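You operate a simulated robot arm through the tools that you are given. There is no shell and no other tool. Be economical: measure what you need, move in short steps, check, and stop when the job is done.

You run a simulated robot arm. Do the job below in one go: nothing can be reset, and whatever is moved stays where it is left.

TASK
Fold the sheet's edge square and prove it with the try block.
Fine: up to the green line, leaf down, block against the edge, block back. Set down upright: try block.

The check looks at the end state, three seconds after you hand in, the way a careful person would. Anything else that was tipped, shoved, dropped, spilled or broken makes it a failure. Flat cloth is picked up by pressing the open fingertips on it (5 to 10 N) and closing them slowly along it; thin cloth reads only 2 to 8 mm in the jaws.

THE ROBOT
A 6-joint arm with a two-finger parallel gripper, fixed in place. Base frame: the origin is at the foot of the arm, x ahead of it, y to its left, z up; the work surface is at about z = 0.8. Lengths are in m, angles in degrees, forces in N, time in s.
With the tool pointing down near the work surface it reaches from about 0.24 to 0.64 m from the base axis. Its first joint turns from -66.0 to 66.0 degrees. Payload 2.7 kg.
The TCP is the grasp point between the finger pads, 0.023 m short of the fingertips. In the tool frame z runs along the fingers and y along their closing line. Largest opening 0.094 m; finger width 0.038, thickness 0.01; the body of the gripper, 0.054 by 0.096 m, starts 0.039 m behind the TCP.
Orientation is that of the tool frame in the base frame, as a unit quaternion [x, y, z, w]. With the fingers straight down and closing along the base's y, the tool's x points along the base's -x, its y along +y and its z along -z.

THE INTERFACE
- The arm moves only by the tool step_arm. Its argument "plan" is a list of rows, each a list of 3 entries, a list of its own where there are three numbers: the turn, a rotation vector about the tool's x, y, z in degrees, then the shift along the tool's x, y, z in m, then the finger opening in m, from 0 to 0.094. In form: [[[rx, ry, rz], [dx, dy, dz], hand], ...]. A call has 1 to 12 rows; each row shifts and turns the commanded pose from where the row before left it, along the tool's axes as they then stand. Each row takes 0.2 s and may step no farther than 0.05 m and 8.6 degrees from the row before; otherwise, or with a gripper value out of range, the whole call is refused. Where a pose cannot be reached the arm comes as near as it can. A force on the tool above 90 N (or 10 N above the force at the start of the call, whichever is more), or a blocked arm, ends the call early, and 0.2 s more pass. The fingers move at their own pace (about 0.045 m/s each) and stop on an object; they squeeze with about 43 N. The grip force told is the motor's: it shows also when the fingers shut on nothing. Time passes only in rows, and 0.2 s behind the last, so rows that do not move let the fingers close. It gives the time, the measured TCP pose, the force on the tool (base axes), the opening and the grip force at its end, in the units of the frame above (readings bear some noise), with the torque about the TCP (base axes, N m) and any sound that the robot's microphone picked up.
- Cameras (640 x 400 px; columns grow to the right, rows downward): "scene" is fixed at [0.0894, -0.4477, 1.4003]; the picture's right is [0.59, -0.80, 0.00], its down [-0.49, -0.36, -0.79] and it looks along [0.64, 0.47, -0.61] (base axes); focal length 329 px, centre (320, 200). "wrist" rides on the gripper at [0.087, 0.016, -0.075] in the tool frame; the picture's right is [-0.18, 0.98, 0.00], its down [-0.58, -0.11, -0.81] and it looks along [-0.79, -0.15, 0.59] (tool axes); focal length 243 px, centre (320, 200). There is no depth. A picture from a camera that has moved, and an enlarged one, comes with that camera's place and axes in the base frame and with its lens.
- camera(camera): a new picture of that camera. The clock stands still meanwhile.
- inspect(camera, box): a new picture of the part [left, top, right, bottom] of that camera's present view, enlarged. The clock stands still meanwhile.
- sign_off(): hands the job in; it is judged then, once.

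Work in short steps. Places have to be worked out from the pictures, the camera data and where the tool is seen: move nearer, look again, correct. Check each grasp and each placing, and mend what went wrong. You have 120 turns and 76 pictures in all, those below and enlarged ones among them. Open the gripper and draw the arm clear of the work before you hand the job in, unless the task says otherwise; then end with one line.

The tools are called after "Request:" as name(argument=value, ...) on one line, values as JSON. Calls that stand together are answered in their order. step_arm: Moves the arm, as the interface text tells. Its arguments: {"type":"object","properties":{"plan":{"type":"array","items":{"type":"array"}}},"required":["plan"]} The other tools are called the same way: camera (camera) takes a picture; inspect (camera, box) takes an enlarged picture of a part of a camera's view; sign_off () hands the job in.

At the start:

```text
time_s: 0.0
tool_pos: [0.3283, -0.0388, 1.1792]
tool_rot: [-0.001, 1.0, 0.001, 0.001]
wrist_force: [0.0, 0.9, -0.4]
ft_torque: [-0.04, 0.05, -0.04]
grip_width: 0.0939
grasp_force: 0.0
```

scene: 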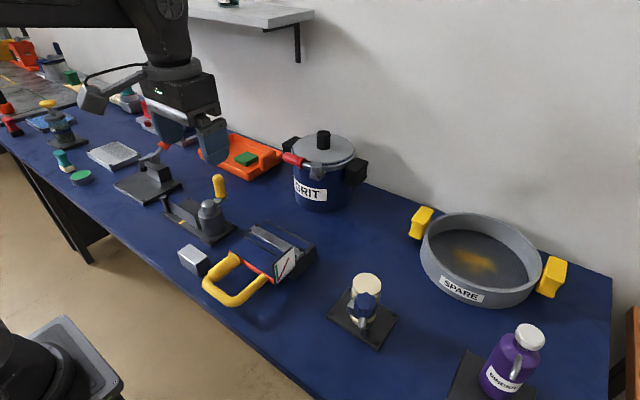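
wrist: 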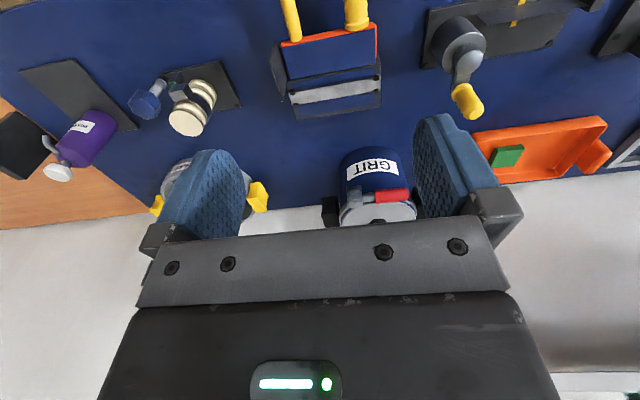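

The bending brake looks to be the blue unit with the yellow bail handle, with a small grey block (likely the try block) beside it. I'll look closer at both.

Request:
inspect(camera="scene", box=[160, 200, 340, 312])

Request:
inspect(camera="wrist", box=[240, 0, 400, 100])

Request:
inspect(camera="scene", box=[0, 90, 260, 252])

```text
3.56 times, centred on (250, 256) of scene
camera zoom: at [0.0894, -0.4477, 1.4003], right [0.59, -0.8, 0.0], down [-0.49, -0.36, -0.79], along [0.64, 0.47, -0.61], focal length 1168 px, centre (569, 1)
```

zoom: 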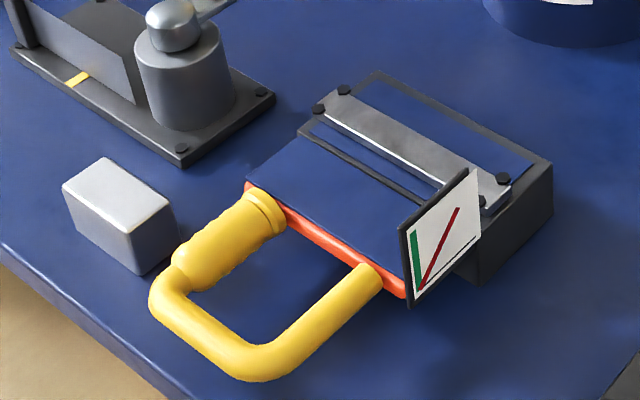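

```text
4.00 times, centred on (320, 50) of wrist
camera zoom: at [0.2418, -0.0244, 1.2538], right [0.18, 0.98, 0.0], down [0.58, -0.11, 0.81], along [0.79, -0.15, -0.59], focal length 970 px, centre (320, 800)
```

zoom: 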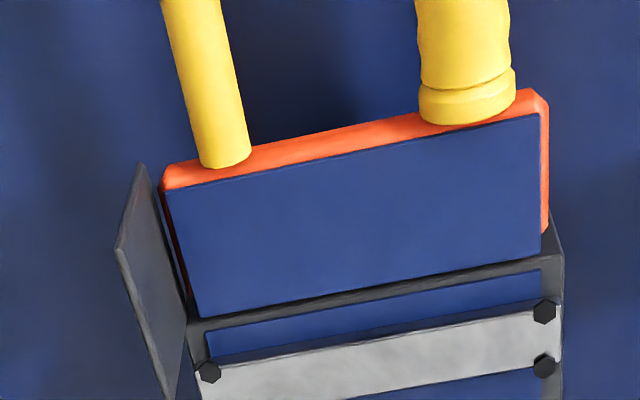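

```text
2.46 times, centred on (130, 171) of scene
camera zoom: at [0.0894, -0.4477, 1.4003], right [0.59, -0.8, 0.0], down [-0.49, -0.36, -0.79], along [0.64, 0.47, -0.61], focal length 809 px, centre (788, 271)
```

zoom: 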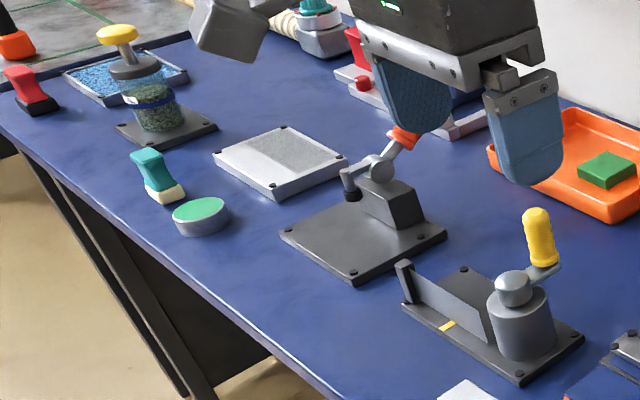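

Estimates so far: the try block is centred near (0.337, 0.094), 32×66×44 mm. The hinge runs along y at x≈0.437, z≈0.85, and the handle crossbar is near x≈0.30, y≈-0.03. I'll read the dial up close and check the handle.

Request:
inspect(camera="scene", box=[262, 240, 310, 290])

Request:
inspect(camera="scene", box=[200, 235, 290, 310])

```text
8.00 times, centred on (286, 265) of scene
camera zoom: at [0.0894, -0.4477, 1.4003], right [0.59, -0.8, 0.0], down [-0.49, -0.36, -0.79], along [0.64, 0.47, -0.61], focal length 2628 px, centre (592, -320)
```

zoom: 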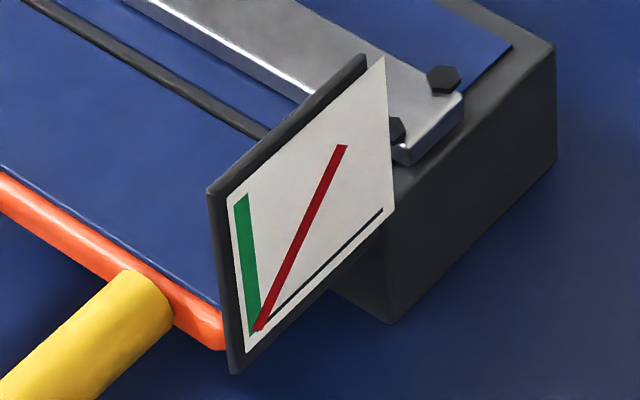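

```text
5.33 times, centred on (245, 272) of scene
camera zoom: at [0.0894, -0.4477, 1.4003], right [0.59, -0.8, 0.0], down [-0.49, -0.36, -0.79], along [0.64, 0.47, -0.61], focal length 1752 px, centre (720, -187)
```

zoom: 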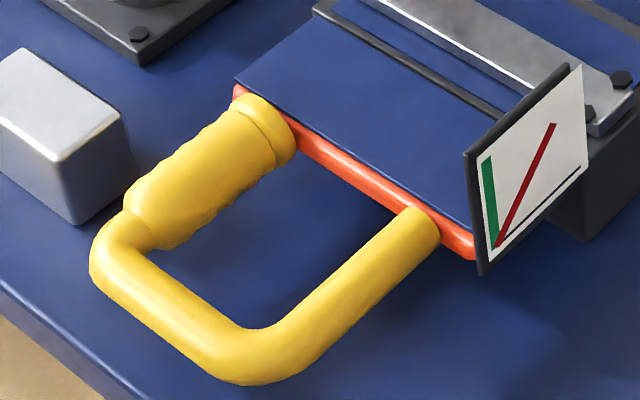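

The dial has a vertical green line (square) and a red line leaning over at about 45°. I plan to lift the handle by its crossbar, so I'll turn the tool 90° so the fingers close along x and look down at the crossbar.

Request:
step_arm(plan=[[[0, 0, 0], [0.028, 0.007, 0], 0.094], [[0, 0, 8.2], [0, 0, 0.012], 0.094], [[0, 0, 8.2], [0, 0, 0.012], 0.094], [[0, 0, 8.2], [0, 0, 0.012], 0.094], [[0, 0, 8.2], [0, 0, 0.012], 0.094], [[0, 0, 8.2], [0, 0, 0.012], 0.094], [[0, 0, 8.2], [0, 0, 0.012], 0.094], [[0, 0, 8.2], [0, 0, 0.012], 0.094], [[0, 0, 8.2], [0, 0, 0.012], 0.094], [[0, 0, 8.2], [0, 0, 0.012], 0.094], [[0, 0, 8.2], [0, 0, 0.012], 0.094], [[0, 0, 8], [0, 0, 0.0], 0.094]])

Request:
camera(camera="wrist")

Request:
camera(camera="scene")

```text
time_s: 2.6
tool_pos: [0.3011, -0.0346, 1.0611]
tool_rot: [0.708, 0.706, 0.001, 0.001]
wrist_force: [-0.8, -0.5, -0.3]
ft_torque: [0.04, 0.0, 0.02]
grip_width: 0.0943
grasp_force: 0.1
```

```text
68 pictures are left
camera wrist: at [0.3174, 0.0517, 1.1355], right [0.98, -0.18, 0.0], down [-0.11, -0.58, 0.8], along [-0.15, -0.79, -0.59], focal length 243 px, centre (320, 200)
```

wrist: 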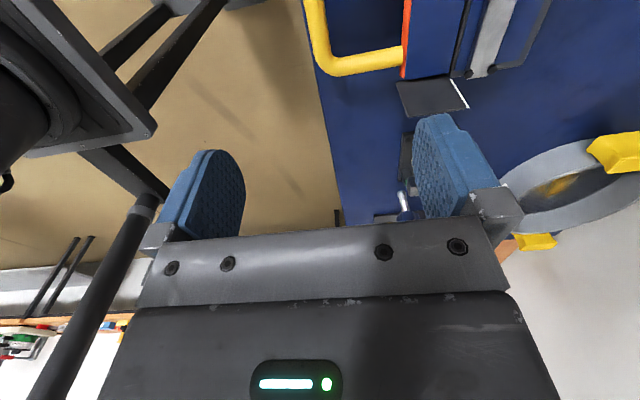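

```text
67 pictures are left
```

scene: 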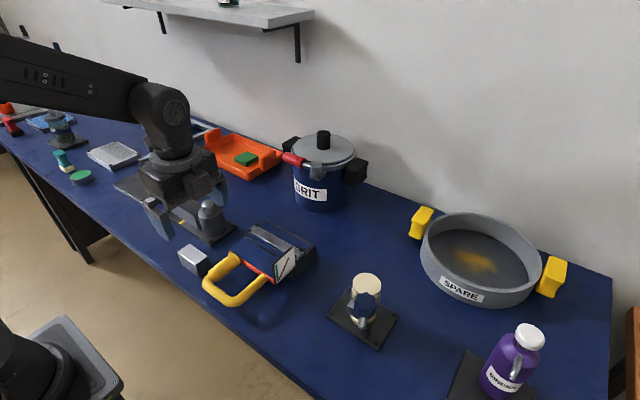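

The crossbar is in view at the top of the wrist image, so I'll enlarge it to triangulate its height.

Request:
inspect(camera="wrist", box=[290, 0, 490, 125])

```text
3.20 times, centred on (390, 62) of wrist
camera zoom: at [0.3174, 0.0517, 1.1355], right [0.98, -0.18, 0.0], down [-0.11, -0.58, 0.8], along [-0.15, -0.79, -0.59], focal length 776 px, centre (96, 640)
```

zoom: 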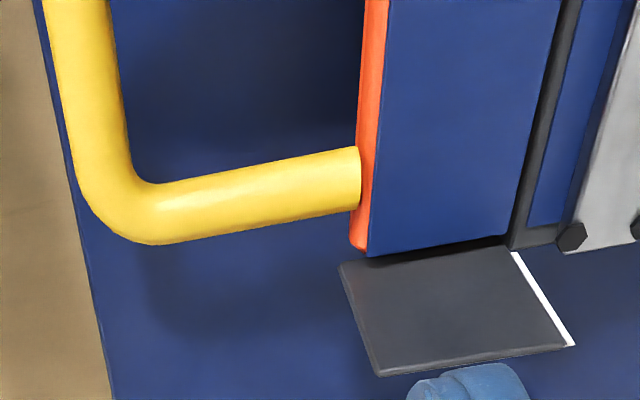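

Triangulation puts the crossbar axis at x≈0.298, z≈0.843, y from -0.08 to 0.0, about 20 mm thick. I'll descend with open fingers astride it at y=-0.040.

Request:
step_arm(plan=[[[0, 0, 0], [-0.0055, -0.003, 0.04], 0.07], [[0, 0, 0], [0, 0, 0.045], 0.07], [[0, 0, 0], [0, 0, 0.045], 0.07], [[0, 0, 0], [0, 0, 0.03], 0.07], [[0, 0, 0], [0, 0, 0.03], 0.07], [[0, 0, 0], [0, 0, 0.028], 0.07], [[0, 0, 0], [0, 0, 0], 0.07]])

Request:
inspect(camera="scene", box=[160, 180, 340, 312])

Request:
camera(camera="wrist")

```text
time_s: 4.2
tool_pos: [0.2972, -0.0386, 0.8385]
tool_rot: [0.706, 0.708, 0.002, 0.0]
wrist_force: [-0.4, 0.2, -0.4]
ft_torque: [-0.03, 0.01, -0.05]
grip_width: 0.0699
grasp_force: 0.0
```

```text
3.03 times, centred on (250, 246) of scene
camera zoom: at [0.0894, -0.4477, 1.4003], right [0.59, -0.8, 0.0], down [-0.49, -0.36, -0.79], along [0.64, 0.47, -0.61], focal length 996 px, centre (532, 61)
```

zoom: 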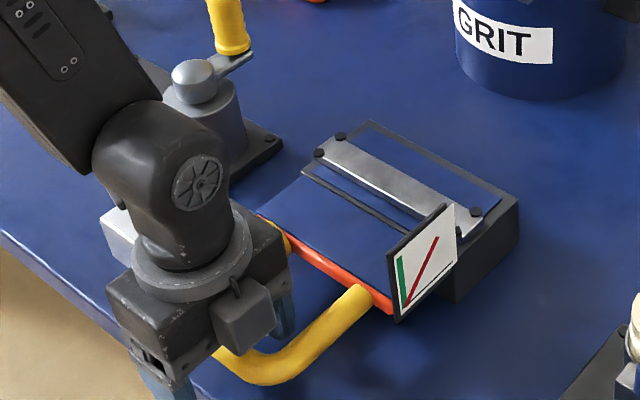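

```text
64 pictures are left
camera wrist: at [0.3136, 0.0477, 0.9137], right [0.98, -0.18, 0.0], down [-0.11, -0.58, 0.8], along [-0.15, -0.79, -0.59], focal length 243 px, centre (320, 200)
```

wrist: 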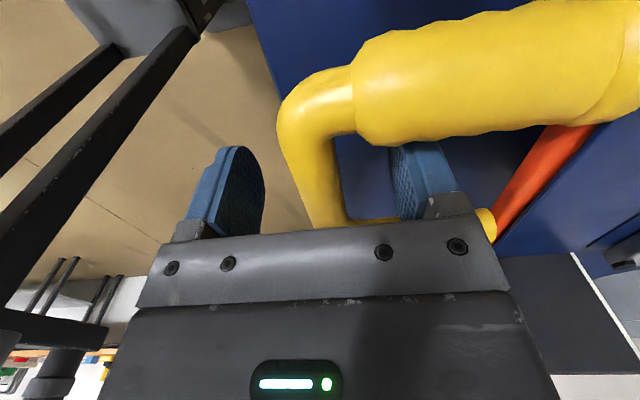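

The fingers straddle the crossbar, with the inner one inside the U. I'll close on it.

Request:
step_arm(plan=[[[0, 0, 0], [0, 0, -0.003], 0.03], [[0, 0, 0], [0, 0, 0], 0.01], [[0, 0, 0], [0, 0, 0], 0.01], [[0, 0, 0], [0, 0, 0], 0.01], [[0, 0, 0], [0, 0, 0], 0.01]])

```text
time_s: 5.4
tool_pos: [0.3006, -0.0371, 0.8436]
tool_rot: [0.707, 0.707, 0.004, 0.002]
wrist_force: [16.3, 1.1, -0.3]
ft_torque: [0.02, -0.08, -0.34]
grip_width: 0.0196
grasp_force: 44.8
```

I hold the 19.6 mm bar; the side force suggests its axis is near x≈0.302. I'll lift about 20° along the arc and read the forces.

Request:
step_arm(plan=[[[0, 0, 0], [0, 0.003, 0], 0.01], [[0, 0, 0], [0, 0.0001, -0.012], 0.01], [[0, 0, 0], [0, 0.0011, -0.0121], 0.01], [[0, 0, 0], [0, 0.0021, -0.0119], 0.01], [[0, 0, 0], [0, 0.0032, -0.0116], 0.01]])

Request:
inspect(camera="scene", box=[160, 180, 340, 312])

```text
time_s: 6.6
tool_pos: [0.3057, -0.0371, 0.8902]
tool_rot: [0.707, 0.707, -0.002, -0.004]
wrist_force: [-18.9, 18.0, 1.4]
ft_torque: [0.21, 0.25, -0.25]
grip_width: 0.0198
grasp_force: 45.3
```

```text
3.03 times, centred on (250, 246) of scene
camera zoom: at [0.0889, -0.4473, 1.4005], right [0.59, -0.8, 0.0], down [-0.49, -0.36, -0.79], along [0.64, 0.47, -0.61], focal length 996 px, centre (532, 61)
```

zoom: 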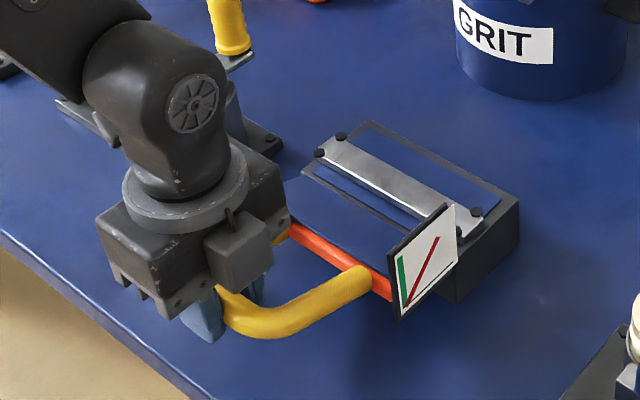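

The leaf is rising smoothly. The x force says the hinge lies slightly farther out, near x≈0.45, so I'll correct for that and continue 20° more.

Request:
step_arm(plan=[[[0, 0, 0], [0.002, -0.0022, 0], 0.01], [[0, 0, 0], [0, 0.0041, -0.0123], 0.01], [[0, 0, 0], [0, 0.0052, -0.0121], 0.01], [[0, 0, 0], [0, 0.0062, -0.0115], 0.01], [[0, 0, 0], [0, 0.0072, -0.0109], 0.01], [[0, 0, 0], [0, 0, 0], 0.01]])

```text
time_s: 8.0
tool_pos: [0.3279, -0.0367, 0.9382]
tool_rot: [0.707, 0.708, 0.002, 0.001]
wrist_force: [-0.1, -11.1, -1.9]
ft_torque: [-0.18, 0.2, -0.62]
grip_width: 0.0197
grasp_force: 44.5
```

Forces are low and the leaf is at roughly 38°. I'll continue 20° along the arc fitted to a hinge near (0.45, 0.852).

Request:
step_arm(plan=[[[0, 0, 0], [-0.001, 0.0079, -0.0103], 0.01], [[0, 0, 0], [0, 0.0089, -0.0096], 0.01], [[0, 0, 0], [0, 0.0096, -0.0088], 0.01], [[0, 0, 0], [0, 0.0104, -0.0079], 0.01], [[0, 0, 0], [0, 0, 0], 0.01]])

Request:
inspect(camera="scene", box=[180, 160, 340, 290])

```text
time_s: 9.2
tool_pos: [0.3654, -0.0378, 0.9761]
tool_rot: [0.706, 0.708, 0.001, -0.001]
wrist_force: [6.8, -1.0, -16.5]
ft_torque: [-0.15, 0.14, -0.45]
grip_width: 0.0194
grasp_force: 45.3
```

```text
3.08 times, centred on (260, 225) of scene
camera zoom: at [0.0898, -0.4478, 1.4003], right [0.59, -0.8, 0.0], down [-0.49, -0.36, -0.79], along [0.64, 0.47, -0.61], focal length 1011 px, centre (505, 123)
```

zoom: 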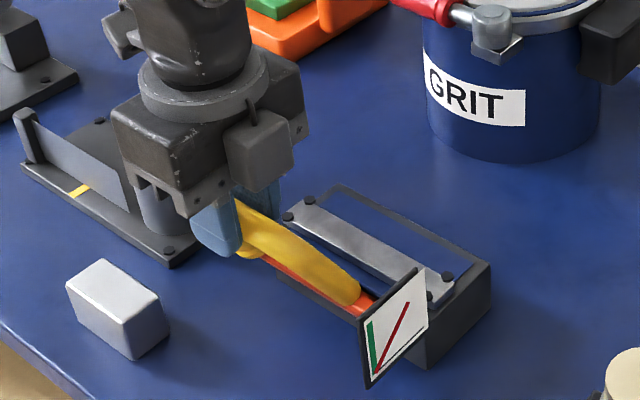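

The fit now gives a hinge at (0.454, 0.851), R 0.153, with the leaf at about 57°. I'll carry on to about 85° and then read the dial.

Request:
step_arm(plan=[[[0, 0, 0], [0, 0.0124, -0.0079], 0.01], [[0, 0, 0], [0, 0.0131, -0.0067], 0.01], [[0, 0, 0], [0, 0.0137, -0.0054], 0.01], [[0, 0, 0], [0, 0.0141, -0.0041], 0.01], [[0, 0, 0], [0, 0.0145, -0.0027], 0.01], [[0, 0, 0], [0, 0, 0], 0.01]])

Request:
inspect(camera="scene", box=[200, 160, 330, 280])

```text
time_s: 10.6
tool_pos: [0.4334, -0.0369, 1.0011]
tool_rot: [0.707, 0.708, 0.001, -0.002]
wrist_force: [-1.2, 3.7, -19.0]
ft_torque: [-0.07, 0.14, -0.33]
grip_width: 0.0195
grasp_force: 45.3
```

```text
3.33 times, centred on (265, 220) of scene
camera zoom: at [0.0896, -0.4477, 1.4003], right [0.59, -0.8, 0.0], down [-0.49, -0.36, -0.79], along [0.64, 0.47, -0.61], focal length 1095 px, centre (503, 133)
```

zoom: 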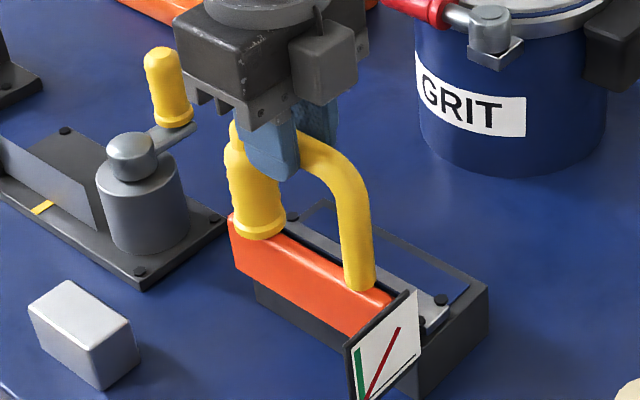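

The leaf is at about 85° by the fit, and the green line is truly vertical, meaning 90°. I'll go the last 5–6° slowly.

Request:
step_arm(plan=[[[0, 0, 0], [0, 0.007, 0.0], 0.01], [[0, 0, 0], [0, 0.0065, 0.0], 0.01], [[0, 0, 0], [0, 0.0, 0.0], 0.01], [[0, 0, 0], [0, 0, 0], 0.01]])

Request:
inspect(camera="scene", box=[220, 210, 320, 290])

```text
time_s: 11.6
tool_pos: [0.4436, -0.0368, 1.0029]
tool_rot: [0.706, 0.708, -0.001, -0.002]
wrist_force: [-24.4, 1.4, 6.1]
ft_torque: [0.76, 0.38, -0.23]
grip_width: 0.0195
grasp_force: 44.9
```

```text
5.00 times, centred on (270, 250) of scene
camera zoom: at [0.0886, -0.4477, 1.4004], right [0.59, -0.8, 0.0], down [-0.49, -0.36, -0.79], along [0.64, 0.47, -0.61], focal length 1643 px, centre (570, -50)
```

zoom: 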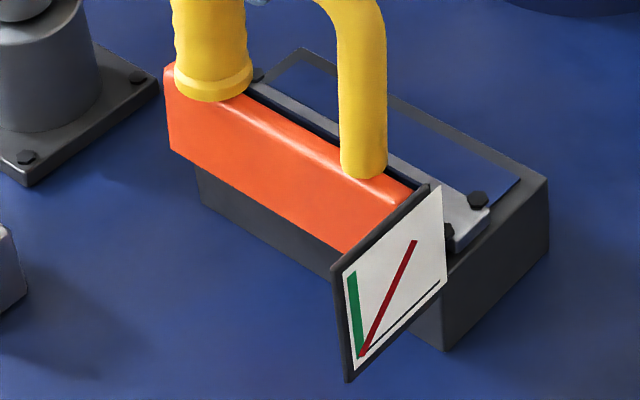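

The resistance along x has grown to 24 N. I'll zoom on the leaf's edges to measure its lean accurately before going on.

Request:
inspect(camera="scene", box=[246, 216, 278, 248])

Request:
inspect(camera="scene", box=[280, 240, 314, 290])

Request:
camera(camera="wrist")

```text
12.50 times, centred on (262, 232) of scene
camera zoom: at [0.0886, -0.4477, 1.4004], right [0.59, -0.8, 0.0], down [-0.49, -0.36, -0.79], along [0.64, 0.47, -0.61], focal length 4107 px, centre (1045, -200)
```

zoom: 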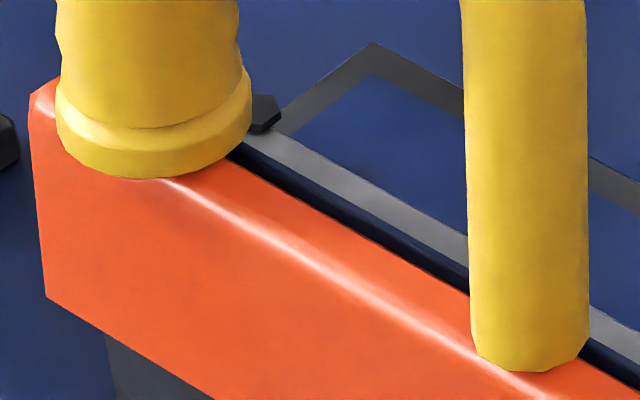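

```text
8.00 times, centred on (297, 265) of scene
camera zoom: at [0.0886, -0.4477, 1.4004], right [0.59, -0.8, 0.0], down [-0.49, -0.36, -0.79], along [0.64, 0.47, -0.61], focal length 2628 px, centre (504, -320)
```

zoom: 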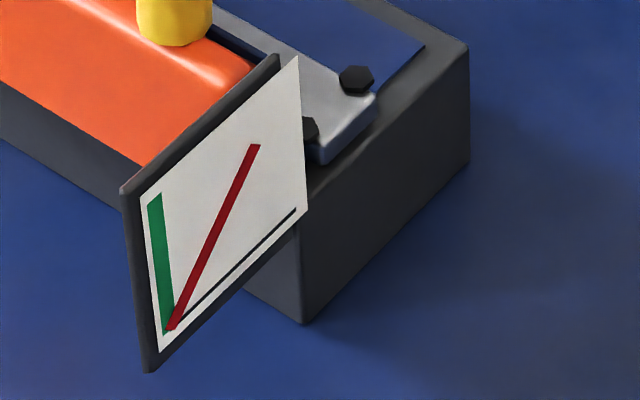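

```text
57 pictures are left
camera wrist: at [0.4601, 0.0486, 1.0773], right [0.98, -0.18, 0.0], down [-0.1, -0.58, 0.81], along [-0.15, -0.79, -0.59], focal length 243 px, centre (320, 200)
```

wrist: 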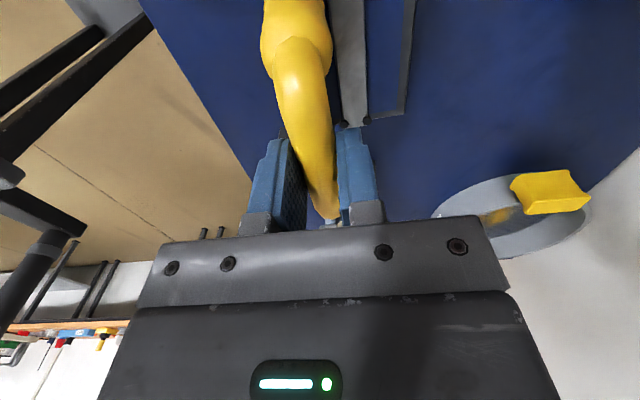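

Two measurements disagree. The arc fit gives about 89°, while the picture suggests the leaf leans about 5° past vertical, which could happen if the bar has slid toward the fingertips. I'll check where the bar sits in the jaws.

Request:
inspect(camera="scene", box=[245, 165, 325, 235])

Request:
inspect(camera="wrist", box=[230, 0, 430, 230])

```text
5.71 times, centred on (285, 200) of scene
camera zoom: at [0.0886, -0.4477, 1.4004], right [0.59, -0.8, 0.0], down [-0.49, -0.36, -0.79], along [0.64, 0.47, -0.61], focal length 1877 px, centre (520, 200)
```

zoom: 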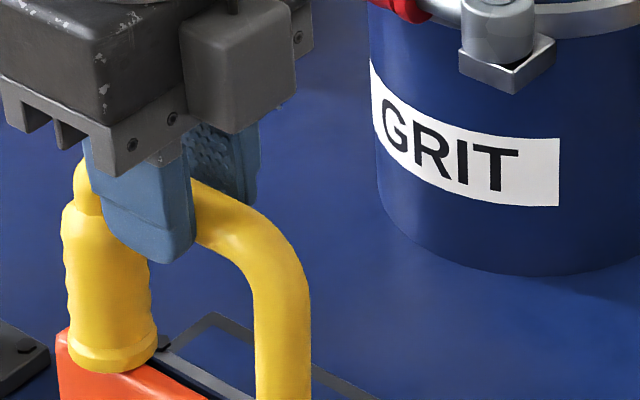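

```text
1.74 times, centred on (330, 115) of wrist
camera zoom: at [0.4601, 0.0486, 1.0773], right [0.98, -0.18, 0.0], down [-0.1, -0.58, 0.81], along [-0.15, -0.79, -0.59], focal length 422 px, centre (303, 348)
```

zoom: 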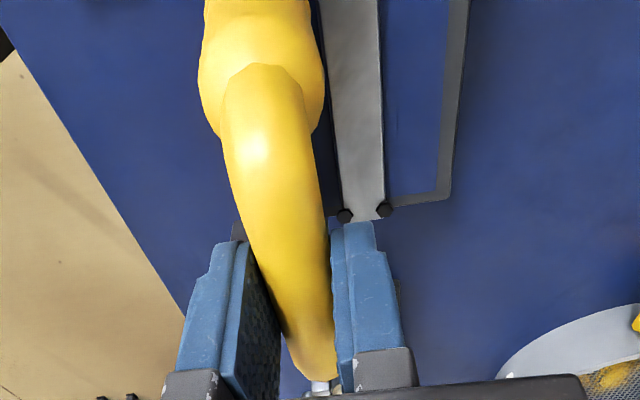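

The bar has slid about 12 mm toward the tips, so the real radius is 0.137 about a hinge at (0.437, 0.851). The leaf is therefore at about 95°, a little past the green line. I'll swing it back down along the corrected arc and watch the sheet's edge.

Request:
step_arm(plan=[[[0, 0, 0], [0, -0.012, 0.0003], 0.01], [[0, 0, 0], [0, -0.011, 0.0005], 0.01], [[0, 0, 0], [0, -0.0188, 0.0034], 0.01], [[0, 0, 0], [0, -0.0181, 0.0059], 0.01], [[0, 0, 0], [0, -0.0172, 0.0083], 0.01], [[0, 0, 0], [0, -0.0158, 0.0107], 0.01], [[0, 0, 0], [0, 0, 0], 0.01]])

Request:
inspect(camera="scene", box=[200, 180, 330, 290])

```text
time_s: 13.2
tool_pos: [0.3532, -0.0384, 0.9714]
tool_rot: [0.706, 0.708, 0.0, -0.001]
wrist_force: [-8.3, 8.2, 11.6]
ft_torque: [-0.06, -0.07, -0.49]
grip_width: 0.0193
grasp_force: 45.2
```

```text
3.64 times, centred on (265, 235) of scene
camera zoom: at [0.089, -0.4475, 1.4004], right [0.59, -0.8, 0.0], down [-0.49, -0.36, -0.79], along [0.64, 0.47, -0.61], focal length 1195 px, centre (520, 73)
```

zoom: 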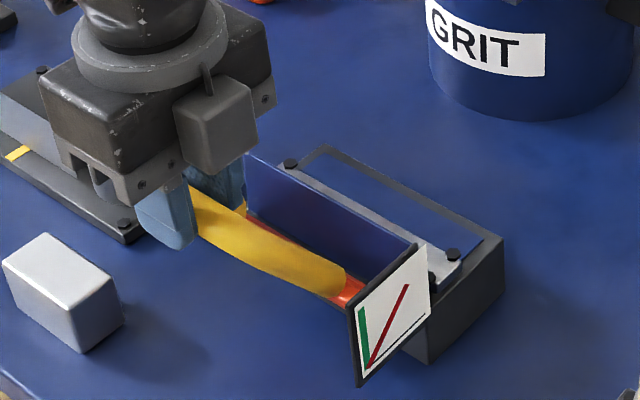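

The sheet's edge stays standing up as the leaf comes away. I'll continue lowering the leaf to level.

Request:
step_arm(plan=[[[0, 0, 0], [0, -0.0141, 0.0127], 0.01], [[0, 0, 0], [0, -0.0123, 0.0146], 0.01], [[0, 0, 0], [0, -0.0101, 0.0162], 0.01], [[0, 0, 0], [0, -0.0078, 0.0174], 0.01], [[0, 0, 0], [0, -0.0052, 0.0184], 0.01], [[0, 0, 0], [0, -0.0027, 0.0189], 0.01], [[0, 0, 0], [0, 0, 0], 0.01]])

Request:
step_arm(plan=[[[0, 0, 0], [0, 0, 0.006], 0.01], [[0, 0, 0], [0, 0, 0.006], 0.01], [[0, 0, 0], [0, 0, 0], 0.01]])

Request:
inspect(camera="scene", box=[200, 190, 330, 300])

```text
time_s: 14.8
tool_pos: [0.3008, -0.0354, 0.8749]
tool_rot: [0.706, 0.708, 0.0, -0.001]
wrist_force: [5.4, -25.6, -0.2]
ft_torque: [-0.33, -0.16, -0.34]
grip_width: 0.0199
grasp_force: 44.8
```

```text
time_s: 15.6
tool_pos: [0.3007, -0.0358, 0.8612]
tool_rot: [0.706, 0.708, 0.001, -0.001]
wrist_force: [0.1, -16.1, 1.2]
ft_torque: [0.04, -0.12, -0.21]
grip_width: 0.0196
grasp_force: 45.3
```

```text
3.64 times, centred on (265, 245) of scene
camera zoom: at [0.0894, -0.4481, 1.4002], right [0.59, -0.8, 0.0], down [-0.49, -0.36, -0.79], along [0.64, 0.47, -0.61], focal length 1195 px, centre (520, 36)
```

zoom: 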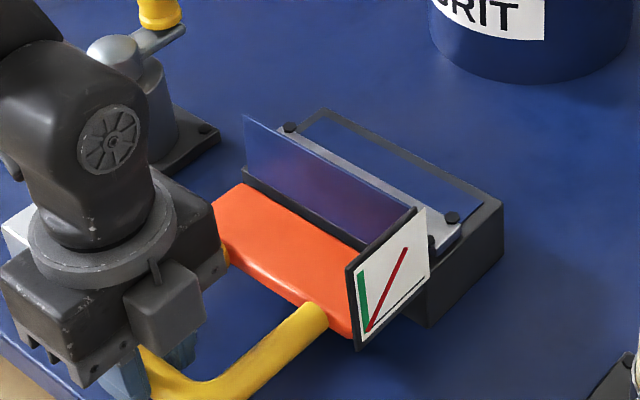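

The orange leaf is nearly down and the flange stands. I'll ease it down until it lands.

Request:
step_arm(plan=[[[0, 0, 0], [0, 0, 0.004], 0.01], [[0, 0, 0], [0, 0, 0.004], 0.01], [[0, 0, 0], [0, 0, 0], 0.01]])

Request:
step_arm(plan=[[[0, 0, 0], [0, 0, 0.003], 0.01], [[0, 0, 0], [0, 0, 0.003], 0.01], [[0, 0, 0], [0, 0, 0], 0.01]])

```text
time_s: 16.4
tool_pos: [0.2999, -0.035, 0.8546]
tool_rot: [0.707, 0.708, 0.003, 0.001]
wrist_force: [-2.7, -1.2, 29.0]
ft_torque: [0.35, -0.02, -0.28]
grip_width: 0.0195
grasp_force: 44.9
```

```text
time_s: 17.2
tool_pos: [0.2999, -0.0362, 0.8474]
tool_rot: [0.706, 0.708, 0.001, 0.0]
wrist_force: [-4.1, 14.8, 21.9]
ft_torque: [0.69, 0.02, -0.55]
grip_width: 0.0198
grasp_force: 45.0
```

The upward force shows the leaf has landed on its stop. I'll open and rise clear.

Request:
step_arm(plan=[[[0, 0, 0], [0, 0, -0.002], 0.05], [[0, 0, 0], [0, 0, 0], 0.06], [[0, 0, 0], [0, 0, -0.03], 0.06], [[0, 0, 0], [0, 0, -0.045], 0.06], [[0, 0, 0], [0, 0, -0.045], 0.06], [[0, 0, 0], [0, 0, -0.045], 0.06], [[0, 0, 0], [0, 0, -0.045], 0.06], [[0, 0, 0], [0, 0, 0], 0.06]])

Request:
inspect(camera="scene", box=[170, 200, 330, 312])

Request:
inspect(camera="scene", box=[255, 205, 335, 285])

Request:
camera(camera="wrist")

```text
time_s: 19.0
tool_pos: [0.297, -0.0409, 1.0614]
tool_rot: [0.706, 0.708, 0.002, 0.0]
wrist_force: [-0.7, 0.2, 0.0]
ft_torque: [0.01, 0.01, 0.0]
grip_width: 0.0599
grasp_force: 0.1
```

```text
3.57 times, centred on (250, 256) of scene
camera zoom: at [0.0894, -0.4477, 1.4003], right [0.59, -0.8, 0.0], down [-0.49, -0.36, -0.79], along [0.64, 0.47, -0.61], focal length 1173 px, centre (570, 0)
```

zoom: 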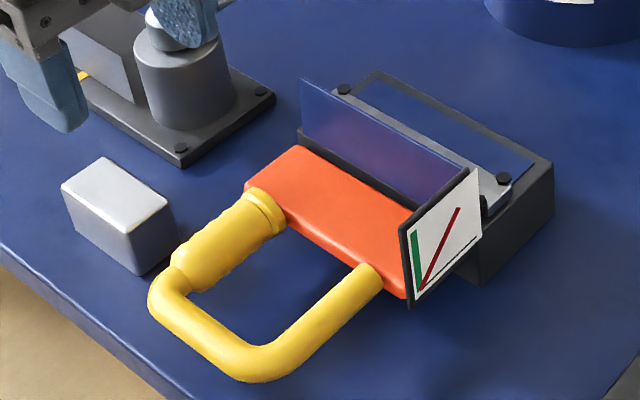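

```text
5.00 times, centred on (295, 245) of scene
camera zoom: at [0.0894, -0.4477, 1.4003], right [0.59, -0.8, 0.0], down [-0.49, -0.36, -0.79], along [0.64, 0.47, -0.61], focal length 1643 px, centre (445, -25)
```

zoom: 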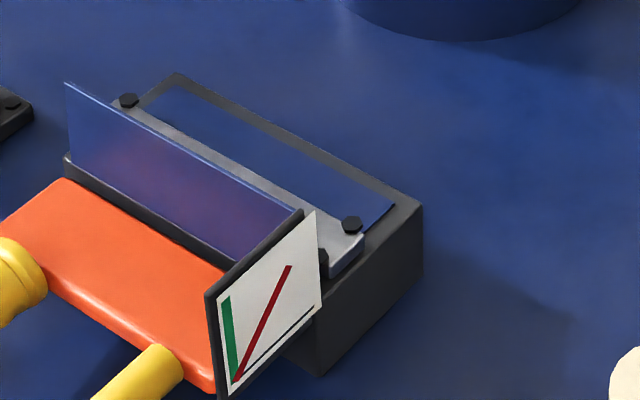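

```text
50 pictures are left
camera wrist: at [0.3137, 0.045, 1.1368], right [0.98, -0.18, 0.0], down [-0.11, -0.58, 0.8], along [-0.15, -0.79, -0.59], focal length 243 px, centre (320, 200)
```

wrist: 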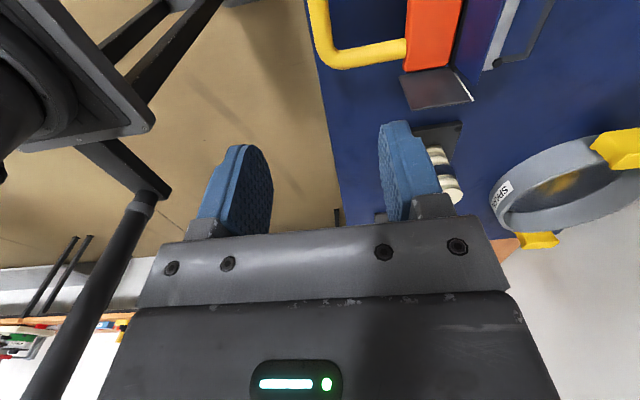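

The leaf is down and the flange stands. I'll zoom tightly on the flange's left edge to measure its squareness.

Request:
inspect(camera="scene", box=[262, 218, 288, 242])

Request:
inspect(camera="scene", box=[284, 240, 316, 285])

```text
16.00 times, centred on (275, 230) of scene
camera zoom: at [0.0894, -0.4477, 1.4003], right [0.59, -0.8, 0.0], down [-0.49, -0.36, -0.79], along [0.64, 0.47, -0.61], focal length 5257 px, centre (1040, -280)
```

zoom: 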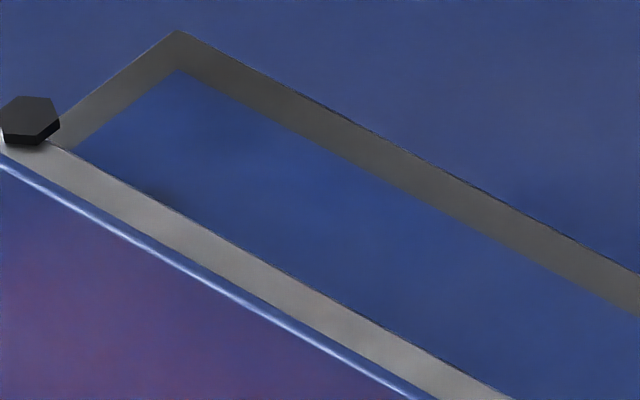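

```text
8.89 times, centred on (300, 262) of scene
camera zoom: at [0.0894, -0.4477, 1.4003], right [0.59, -0.8, 0.0], down [-0.49, -0.36, -0.79], along [0.64, 0.47, -0.61], focal length 2920 px, centre (498, -356)
```

zoom: 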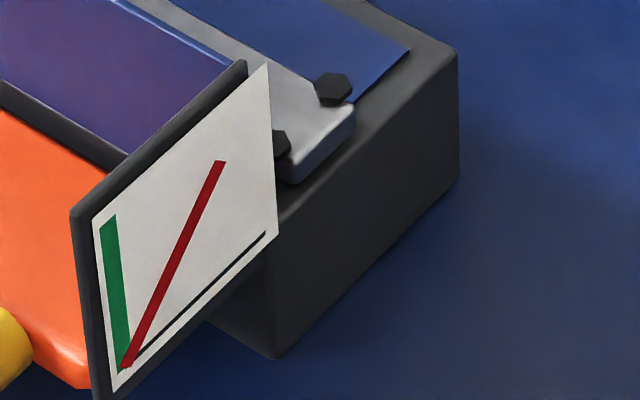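

Request:
inspect(camera="scene", box=[238, 212, 270, 245])

```text
12.12 times, centred on (254, 228) of scene
camera zoom: at [0.0894, -0.4477, 1.4003], right [0.59, -0.8, 0.0], down [-0.49, -0.36, -0.79], along [0.64, 0.47, -0.61], focal length 3982 px, centre (1120, -146)
```

zoom: 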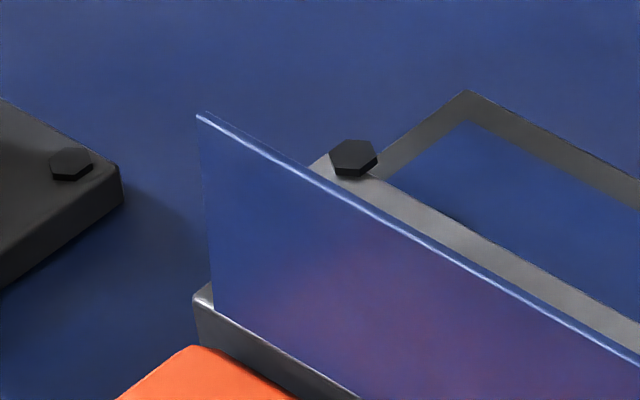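

The picture suggests the flange leans about 5° past vertical. Before trusting that, I'll view the flange end-on with the wrist camera from the +y side.

Request:
step_arm(plan=[[[0, 0, 0], [0.035, 0.031, 0], 0.06], [[0, 0, 0], [0.035, 0.031, 0], 0.06], [[0, 0, 0], [0.035, 0.031, 0], 0.06], [[0, 0, 0], [0.036, 0.03, 0.01], 0.06], [[0, 0, 0], [0, 0, 0.02], 0.06], [[0, 0, 0], [0, 0, 0], 0.06]])

Request:
camera(camera="wrist")

```text
time_s: 20.4
tool_pos: [0.423, 0.0997, 1.0327]
tool_rot: [0.707, 0.708, 0.002, 0.0]
wrist_force: [0.3, -0.2, -0.6]
ft_torque: [-0.04, -0.03, -0.01]
grip_width: 0.0599
grasp_force: 0.1
```

```text
46 pictures are left
camera wrist: at [0.4385, 0.185, 1.1088], right [0.98, -0.18, 0.0], down [-0.11, -0.58, 0.8], along [-0.15, -0.79, -0.59], focal length 243 px, centre (320, 200)
```

wrist: 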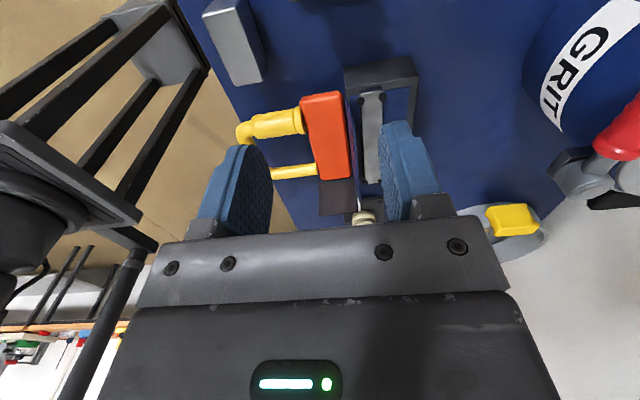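

Request:
inspect(camera="wrist", box=[310, 70, 400, 160])

```text
4.44 times, centred on (355, 115) of wrist
camera zoom: at [0.4385, 0.185, 1.1088], right [0.98, -0.18, 0.0], down [-0.11, -0.58, 0.8], along [-0.15, -0.79, -0.59], focal length 1078 px, centre (164, 578)
```

zoom: 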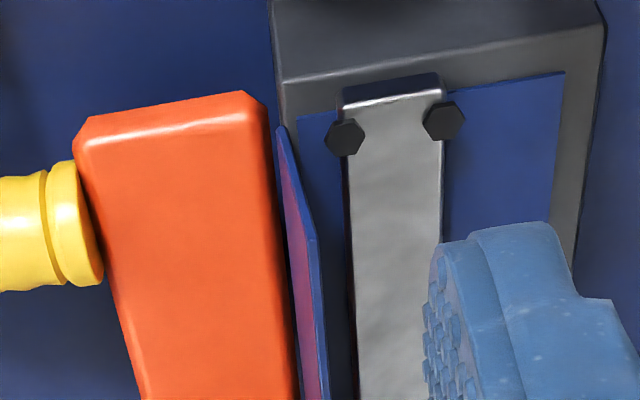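

The end-on view agrees: the flange runs from (0.439, z 0.852) to (0.444, z 0.900), about 6° past square. I'll ease it back with vertical finger pads straddling its top edge. First I move above it.

Request:
step_arm(plan=[[[0, 0, 0], [-0.047, 0.006, 0], 0.05], [[0, 0, 0], [-0.047, 0.007, 0], 0.05], [[0, 0, 0], [-0.046, 0.007, 0], 0.05], [[0, 0, 0], [0, 0, 0.045], 0.05], [[0, 0, 0], [0, 0, 0.04], 0.05], [[0, 0, 0], [0, 0, 0.02], 0.05], [[0, 0, 0], [0, 0, 0.01], 0.05], [[0, 0, 0], [0, 0, 0.0], 0.05]])

Request:
camera(camera="wrist")

Request:
inspect(camera="scene", box=[220, 170, 340, 290])

```text
time_s: 22.2
tool_pos: [0.4423, -0.0334, 0.9155]
tool_rot: [0.706, 0.708, 0.002, 0.0]
wrist_force: [0.7, -0.7, -0.6]
ft_torque: [0.01, -0.02, -0.01]
grip_width: 0.05
grasp_force: 0.0
```

```text
44 pictures are left
camera wrist: at [0.4593, 0.0511, 0.9903], right [0.98, -0.18, 0.0], down [-0.11, -0.58, 0.8], along [-0.15, -0.79, -0.59], focal length 243 px, centre (320, 200)
```

wrist: 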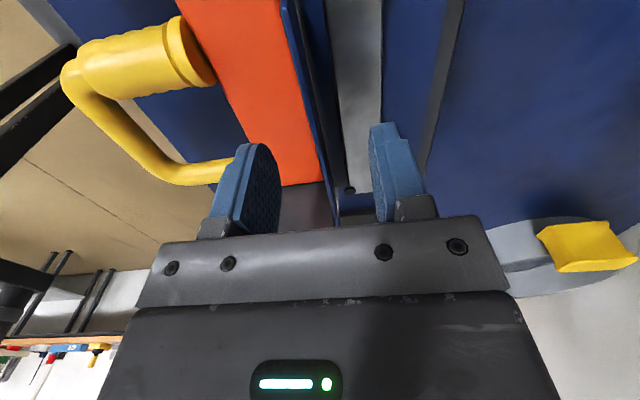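

```text
3.33 times, centred on (280, 230) of scene
camera zoom: at [0.0894, -0.4477, 1.4003], right [0.59, -0.8, 0.0], down [-0.49, -0.36, -0.79], along [0.64, 0.47, -0.61], focal length 1095 px, centre (453, 100)
```

zoom: 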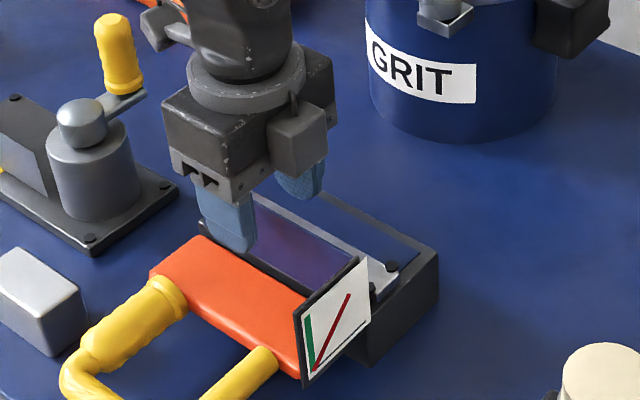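

The fingers straddle the flange. I'll lower to z≈0.899, centre on x≈0.440 (the square position) and close.

Request:
step_arm(plan=[[[0, 0, 0], [0, -0.001, 0.008], 0.05], [[0, 0, 0], [0, -0.001, 0.008], 0.05], [[0, 0, 0], [0, 0, 0], 0.03], [[0, 0, 0], [0, 0, 0], 0.015], [[0, 0, 0], [0, 0, 0], 0.008], [[0, 0, 0], [0, 0, 0], 0.0], [[0, 0, 0], [0, 0, 0], 0.0], [[0, 0, 0], [0, 0, 0], 0.0]])

Request:
camera(camera="wrist")

```text
time_s: 24.0
tool_pos: [0.4403, -0.0361, 0.8988]
tool_rot: [0.707, 0.707, 0.001, -0.001]
wrist_force: [-11.3, 0.7, 13.4]
ft_torque: [-0.39, 0.56, -0.62]
grip_width: 0.003
grasp_force: 44.8
```

```text
42 pictures are left
camera wrist: at [0.4562, 0.05, 0.9744], right [0.98, -0.18, 0.0], down [-0.11, -0.58, 0.8], along [-0.15, -0.79, -0.59], focal length 243 px, centre (320, 200)
```

wrist: 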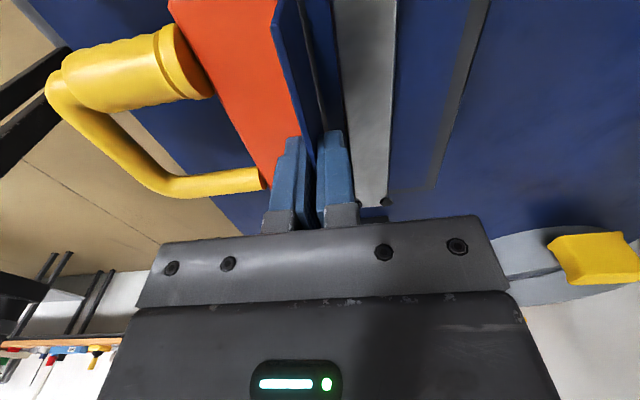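

The jaws hold the 3 mm edge with small forces. I'll measure the flange lean while it's held.

Request:
inspect(camera="scene", box=[238, 212, 270, 245])

Request:
inspect(camera="wrist", box=[240, 0, 360, 100])

```text
12.12 times, centred on (254, 228) of scene
camera zoom: at [0.0889, -0.4477, 1.4004], right [0.59, -0.8, 0.0], down [-0.49, -0.36, -0.79], along [0.64, 0.47, -0.61], focal length 3982 px, centre (1120, -146)
```

zoom: 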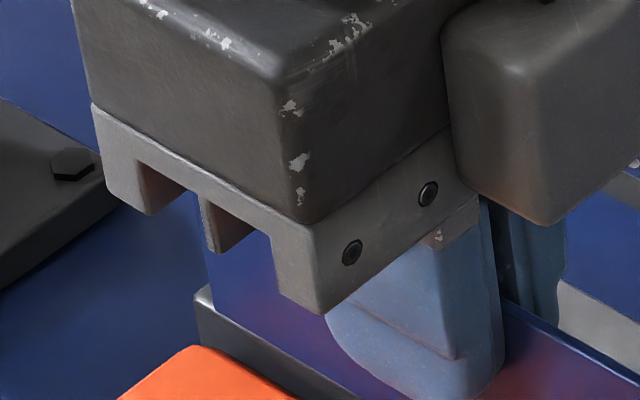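

```text
4.00 times, centred on (300, 50) of wrist
camera zoom: at [0.4562, 0.05, 0.9744], right [0.98, -0.18, 0.0], down [-0.11, -0.58, 0.8], along [-0.15, -0.79, -0.59], focal length 970 px, centre (400, 800)
```

zoom: 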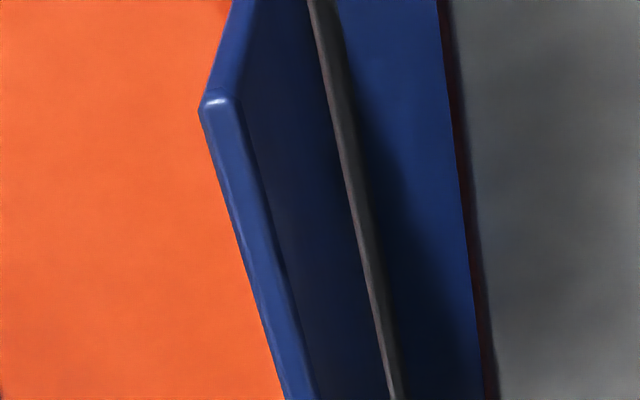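

Held, its top is at x≈0.439, which is vertical. I'll release, retreat upward and re-measure for springback.

Request:
step_arm(plan=[[[0, 0, 0], [0, 0, 0], 0.02], [[0, 0, 0], [0, 0, 0], 0.04], [[0, 0, 0], [0, 0, 0], 0.05], [[0, 0, 0], [0, 0, -0.02], 0.05], [[0, 0, 0], [0, 0, -0.04], 0.05], [[0, 0, 0], [0.045, 0, -0.045], 0.05], [[0, 0, 0], [0.045, 0, -0.03], 0.05], [[0, 0, 0], [0.045, -0.018, 0], 0.05], [[0, 0, 0], [0, 0, 0], 0.05]])

Request:
inspect(camera="wrist", box=[310, 70, 400, 160])

Request:
inspect(camera="scene", box=[238, 212, 270, 245])

```text
refused: row 6 steps farther than a row can; nothing moved
```

```text
4.44 times, centred on (355, 115) of wrist
camera zoom: at [0.4562, 0.05, 0.9744], right [0.98, -0.18, 0.0], down [-0.11, -0.58, 0.8], along [-0.15, -0.79, -0.59], focal length 1078 px, centre (164, 578)
```

zoom: 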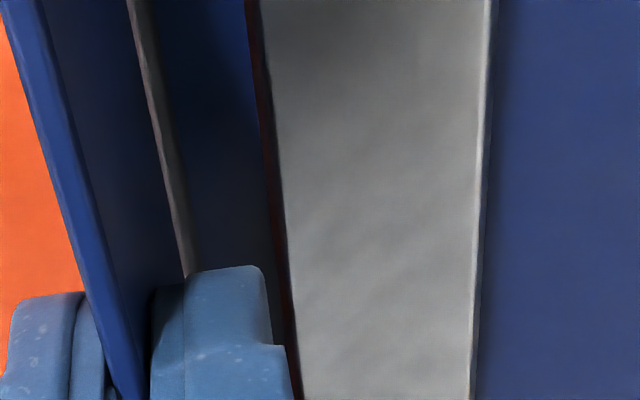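

```text
12.12 times, centred on (254, 228) of scene
camera zoom: at [0.0889, -0.4477, 1.4004], right [0.59, -0.8, 0.0], down [-0.49, -0.36, -0.79], along [0.64, 0.47, -0.61], focal length 3982 px, centre (1120, -146)
```

zoom: 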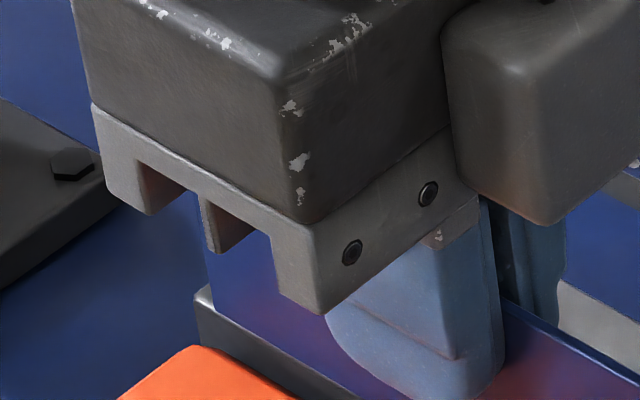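

One row was too long, so nothing moved. I'll repeat the release and retreat with shorter steps.

Request:
step_arm(plan=[[[0, 0, 0], [0, 0, 0], 0.02], [[0, 0, 0], [0, 0, 0], 0.04], [[0, 0, 0], [0, 0, 0], 0.05], [[0, 0, 0], [0, 0, -0.02], 0.05], [[0, 0, 0], [0, 0, -0.04], 0.05], [[0, 0, 0], [0.0, 0, -0.045], 0.05], [[0, 0, 0], [0.03, 0, -0.03], 0.05], [[0, 0, 0], [0.035, -0.008, 0], 0.05], [[0, 0, 0], [0.035, -0.01, 0], 0.05], [[0, 0, 0], [0.035, 0, 0], 0.05], [[0, 0, 0], [0, 0, 0], 0.05]])

Request:
inspect(camera="wrist", box=[310, 70, 400, 160])

Request:
inspect(camera="scene", box=[238, 212, 270, 245])

```text
time_s: 26.4
tool_pos: [0.4231, 0.0987, 1.0365]
tool_rot: [0.706, 0.708, 0.001, 0.0]
wrist_force: [0.3, -0.1, -0.1]
ft_torque: [-0.01, 0.0, 0.01]
grip_width: 0.0503
grasp_force: 0.2
```

```text
4.44 times, centred on (355, 115) of wrist
camera zoom: at [0.439, 0.1848, 1.1126], right [0.98, -0.18, 0.0], down [-0.11, -0.58, 0.8], along [-0.15, -0.79, -0.59], focal length 1078 px, centre (164, 578)
```

zoom: 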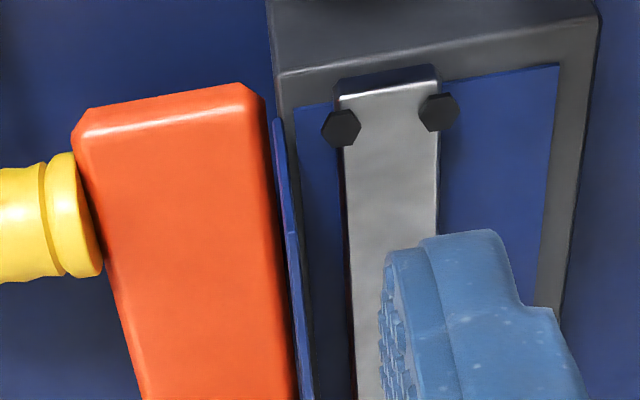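

```text
12.12 times, centred on (254, 228) of scene
camera zoom: at [0.0894, -0.4477, 1.4003], right [0.59, -0.8, 0.0], down [-0.49, -0.36, -0.79], along [0.64, 0.47, -0.61], focal length 3982 px, centre (1120, -146)
```

zoom: 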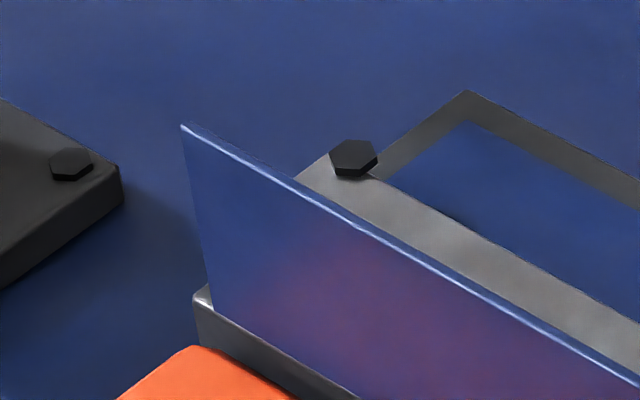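

The flange stayed put at about 91°, square within my reading error. Next is the try block. I'll turn the tool back so the fingers close along y and grip the block by its ends, leaving its +x face free.

Request:
step_arm(plan=[[[0, 0, -8.2], [0, 0, -0.01], 0.085], [[0, 0, -8.2], [0, 0, -0.01], 0.085], [[0, 0, -8.2], [0, 0, 0], 0.09], [[0, 0, -8.2], [0, 0, 0], 0.09], [[0, 0, -8.2], [0, 0, 0], 0.09], [[0, 0, -8.2], [0, 0, 0], 0.09], [[0, 0, -8.2], [0, 0, 0], 0.09], [[0, 0, -8.2], [0, 0, 0], 0.09], [[0, 0, -8.2], [0, 0, 0], 0.09], [[0, 0, -8.2], [0, 0, 0], 0.09], [[0, 0, -8], [0, 0, 0], 0.09]])

Request:
step_arm(plan=[[[0, 0, 0], [0.045, 0, 0], 0.09], [[0, 0, 0], [0.045, 0, 0], 0.09], [[0, 0, 0], [0, -0.005, 0], 0.09], [[0, 0, 0], [0, 0, 0], 0.09]])

Request:
camera(camera="wrist")

```text
time_s: 28.8
tool_pos: [0.4232, 0.0997, 1.0556]
tool_rot: [-0.002, 1.0, 0.0, 0.001]
wrist_force: [0.1, 0.4, -0.4]
ft_torque: [0.0, 0.02, 0.02]
grip_width: 0.0902
grasp_force: 0.1
```

```text
time_s: 29.8
tool_pos: [0.3346, 0.0926, 1.0554]
tool_rot: [0.0, 1.0, 0.001, 0.001]
wrist_force: [0.5, -0.1, 0.0]
ft_torque: [0.01, 0.0, -0.02]
grip_width: 0.0901
grasp_force: 0.0
```

```text
35 pictures are left
camera wrist: at [0.2476, 0.1087, 1.1294], right [0.18, 0.98, 0.0], down [0.58, -0.11, 0.81], along [0.79, -0.15, -0.59], focal length 243 px, centre (320, 200)
```

wrist: 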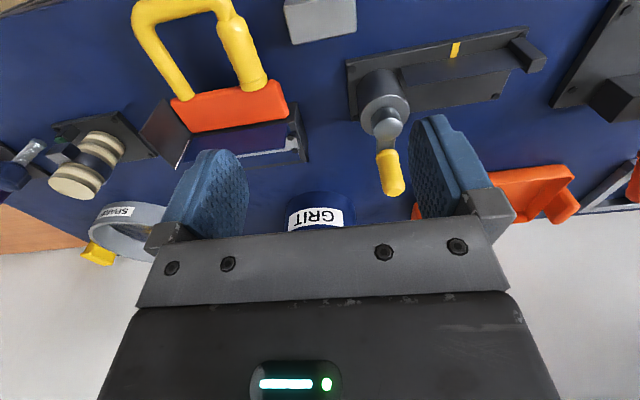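

Request:
inspect(camera="wrist", box=[270, 0, 370, 60])

```text
6.40 times, centred on (320, 30) of wrist
camera zoom: at [0.2476, 0.1087, 1.1294], right [0.18, 0.98, 0.0], down [0.58, -0.11, 0.81], along [0.79, -0.15, -0.59], focal length 1553 px, centre (320, 1288)
```

zoom: 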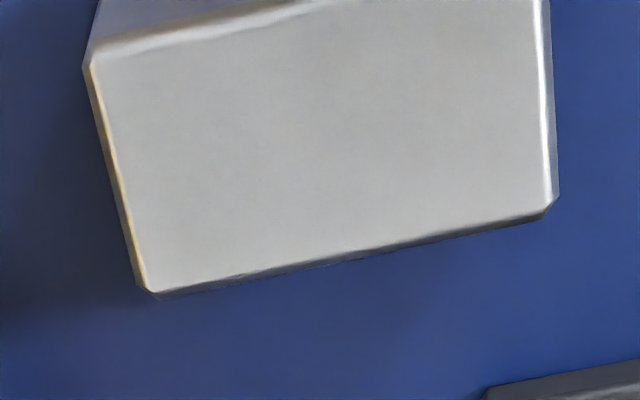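

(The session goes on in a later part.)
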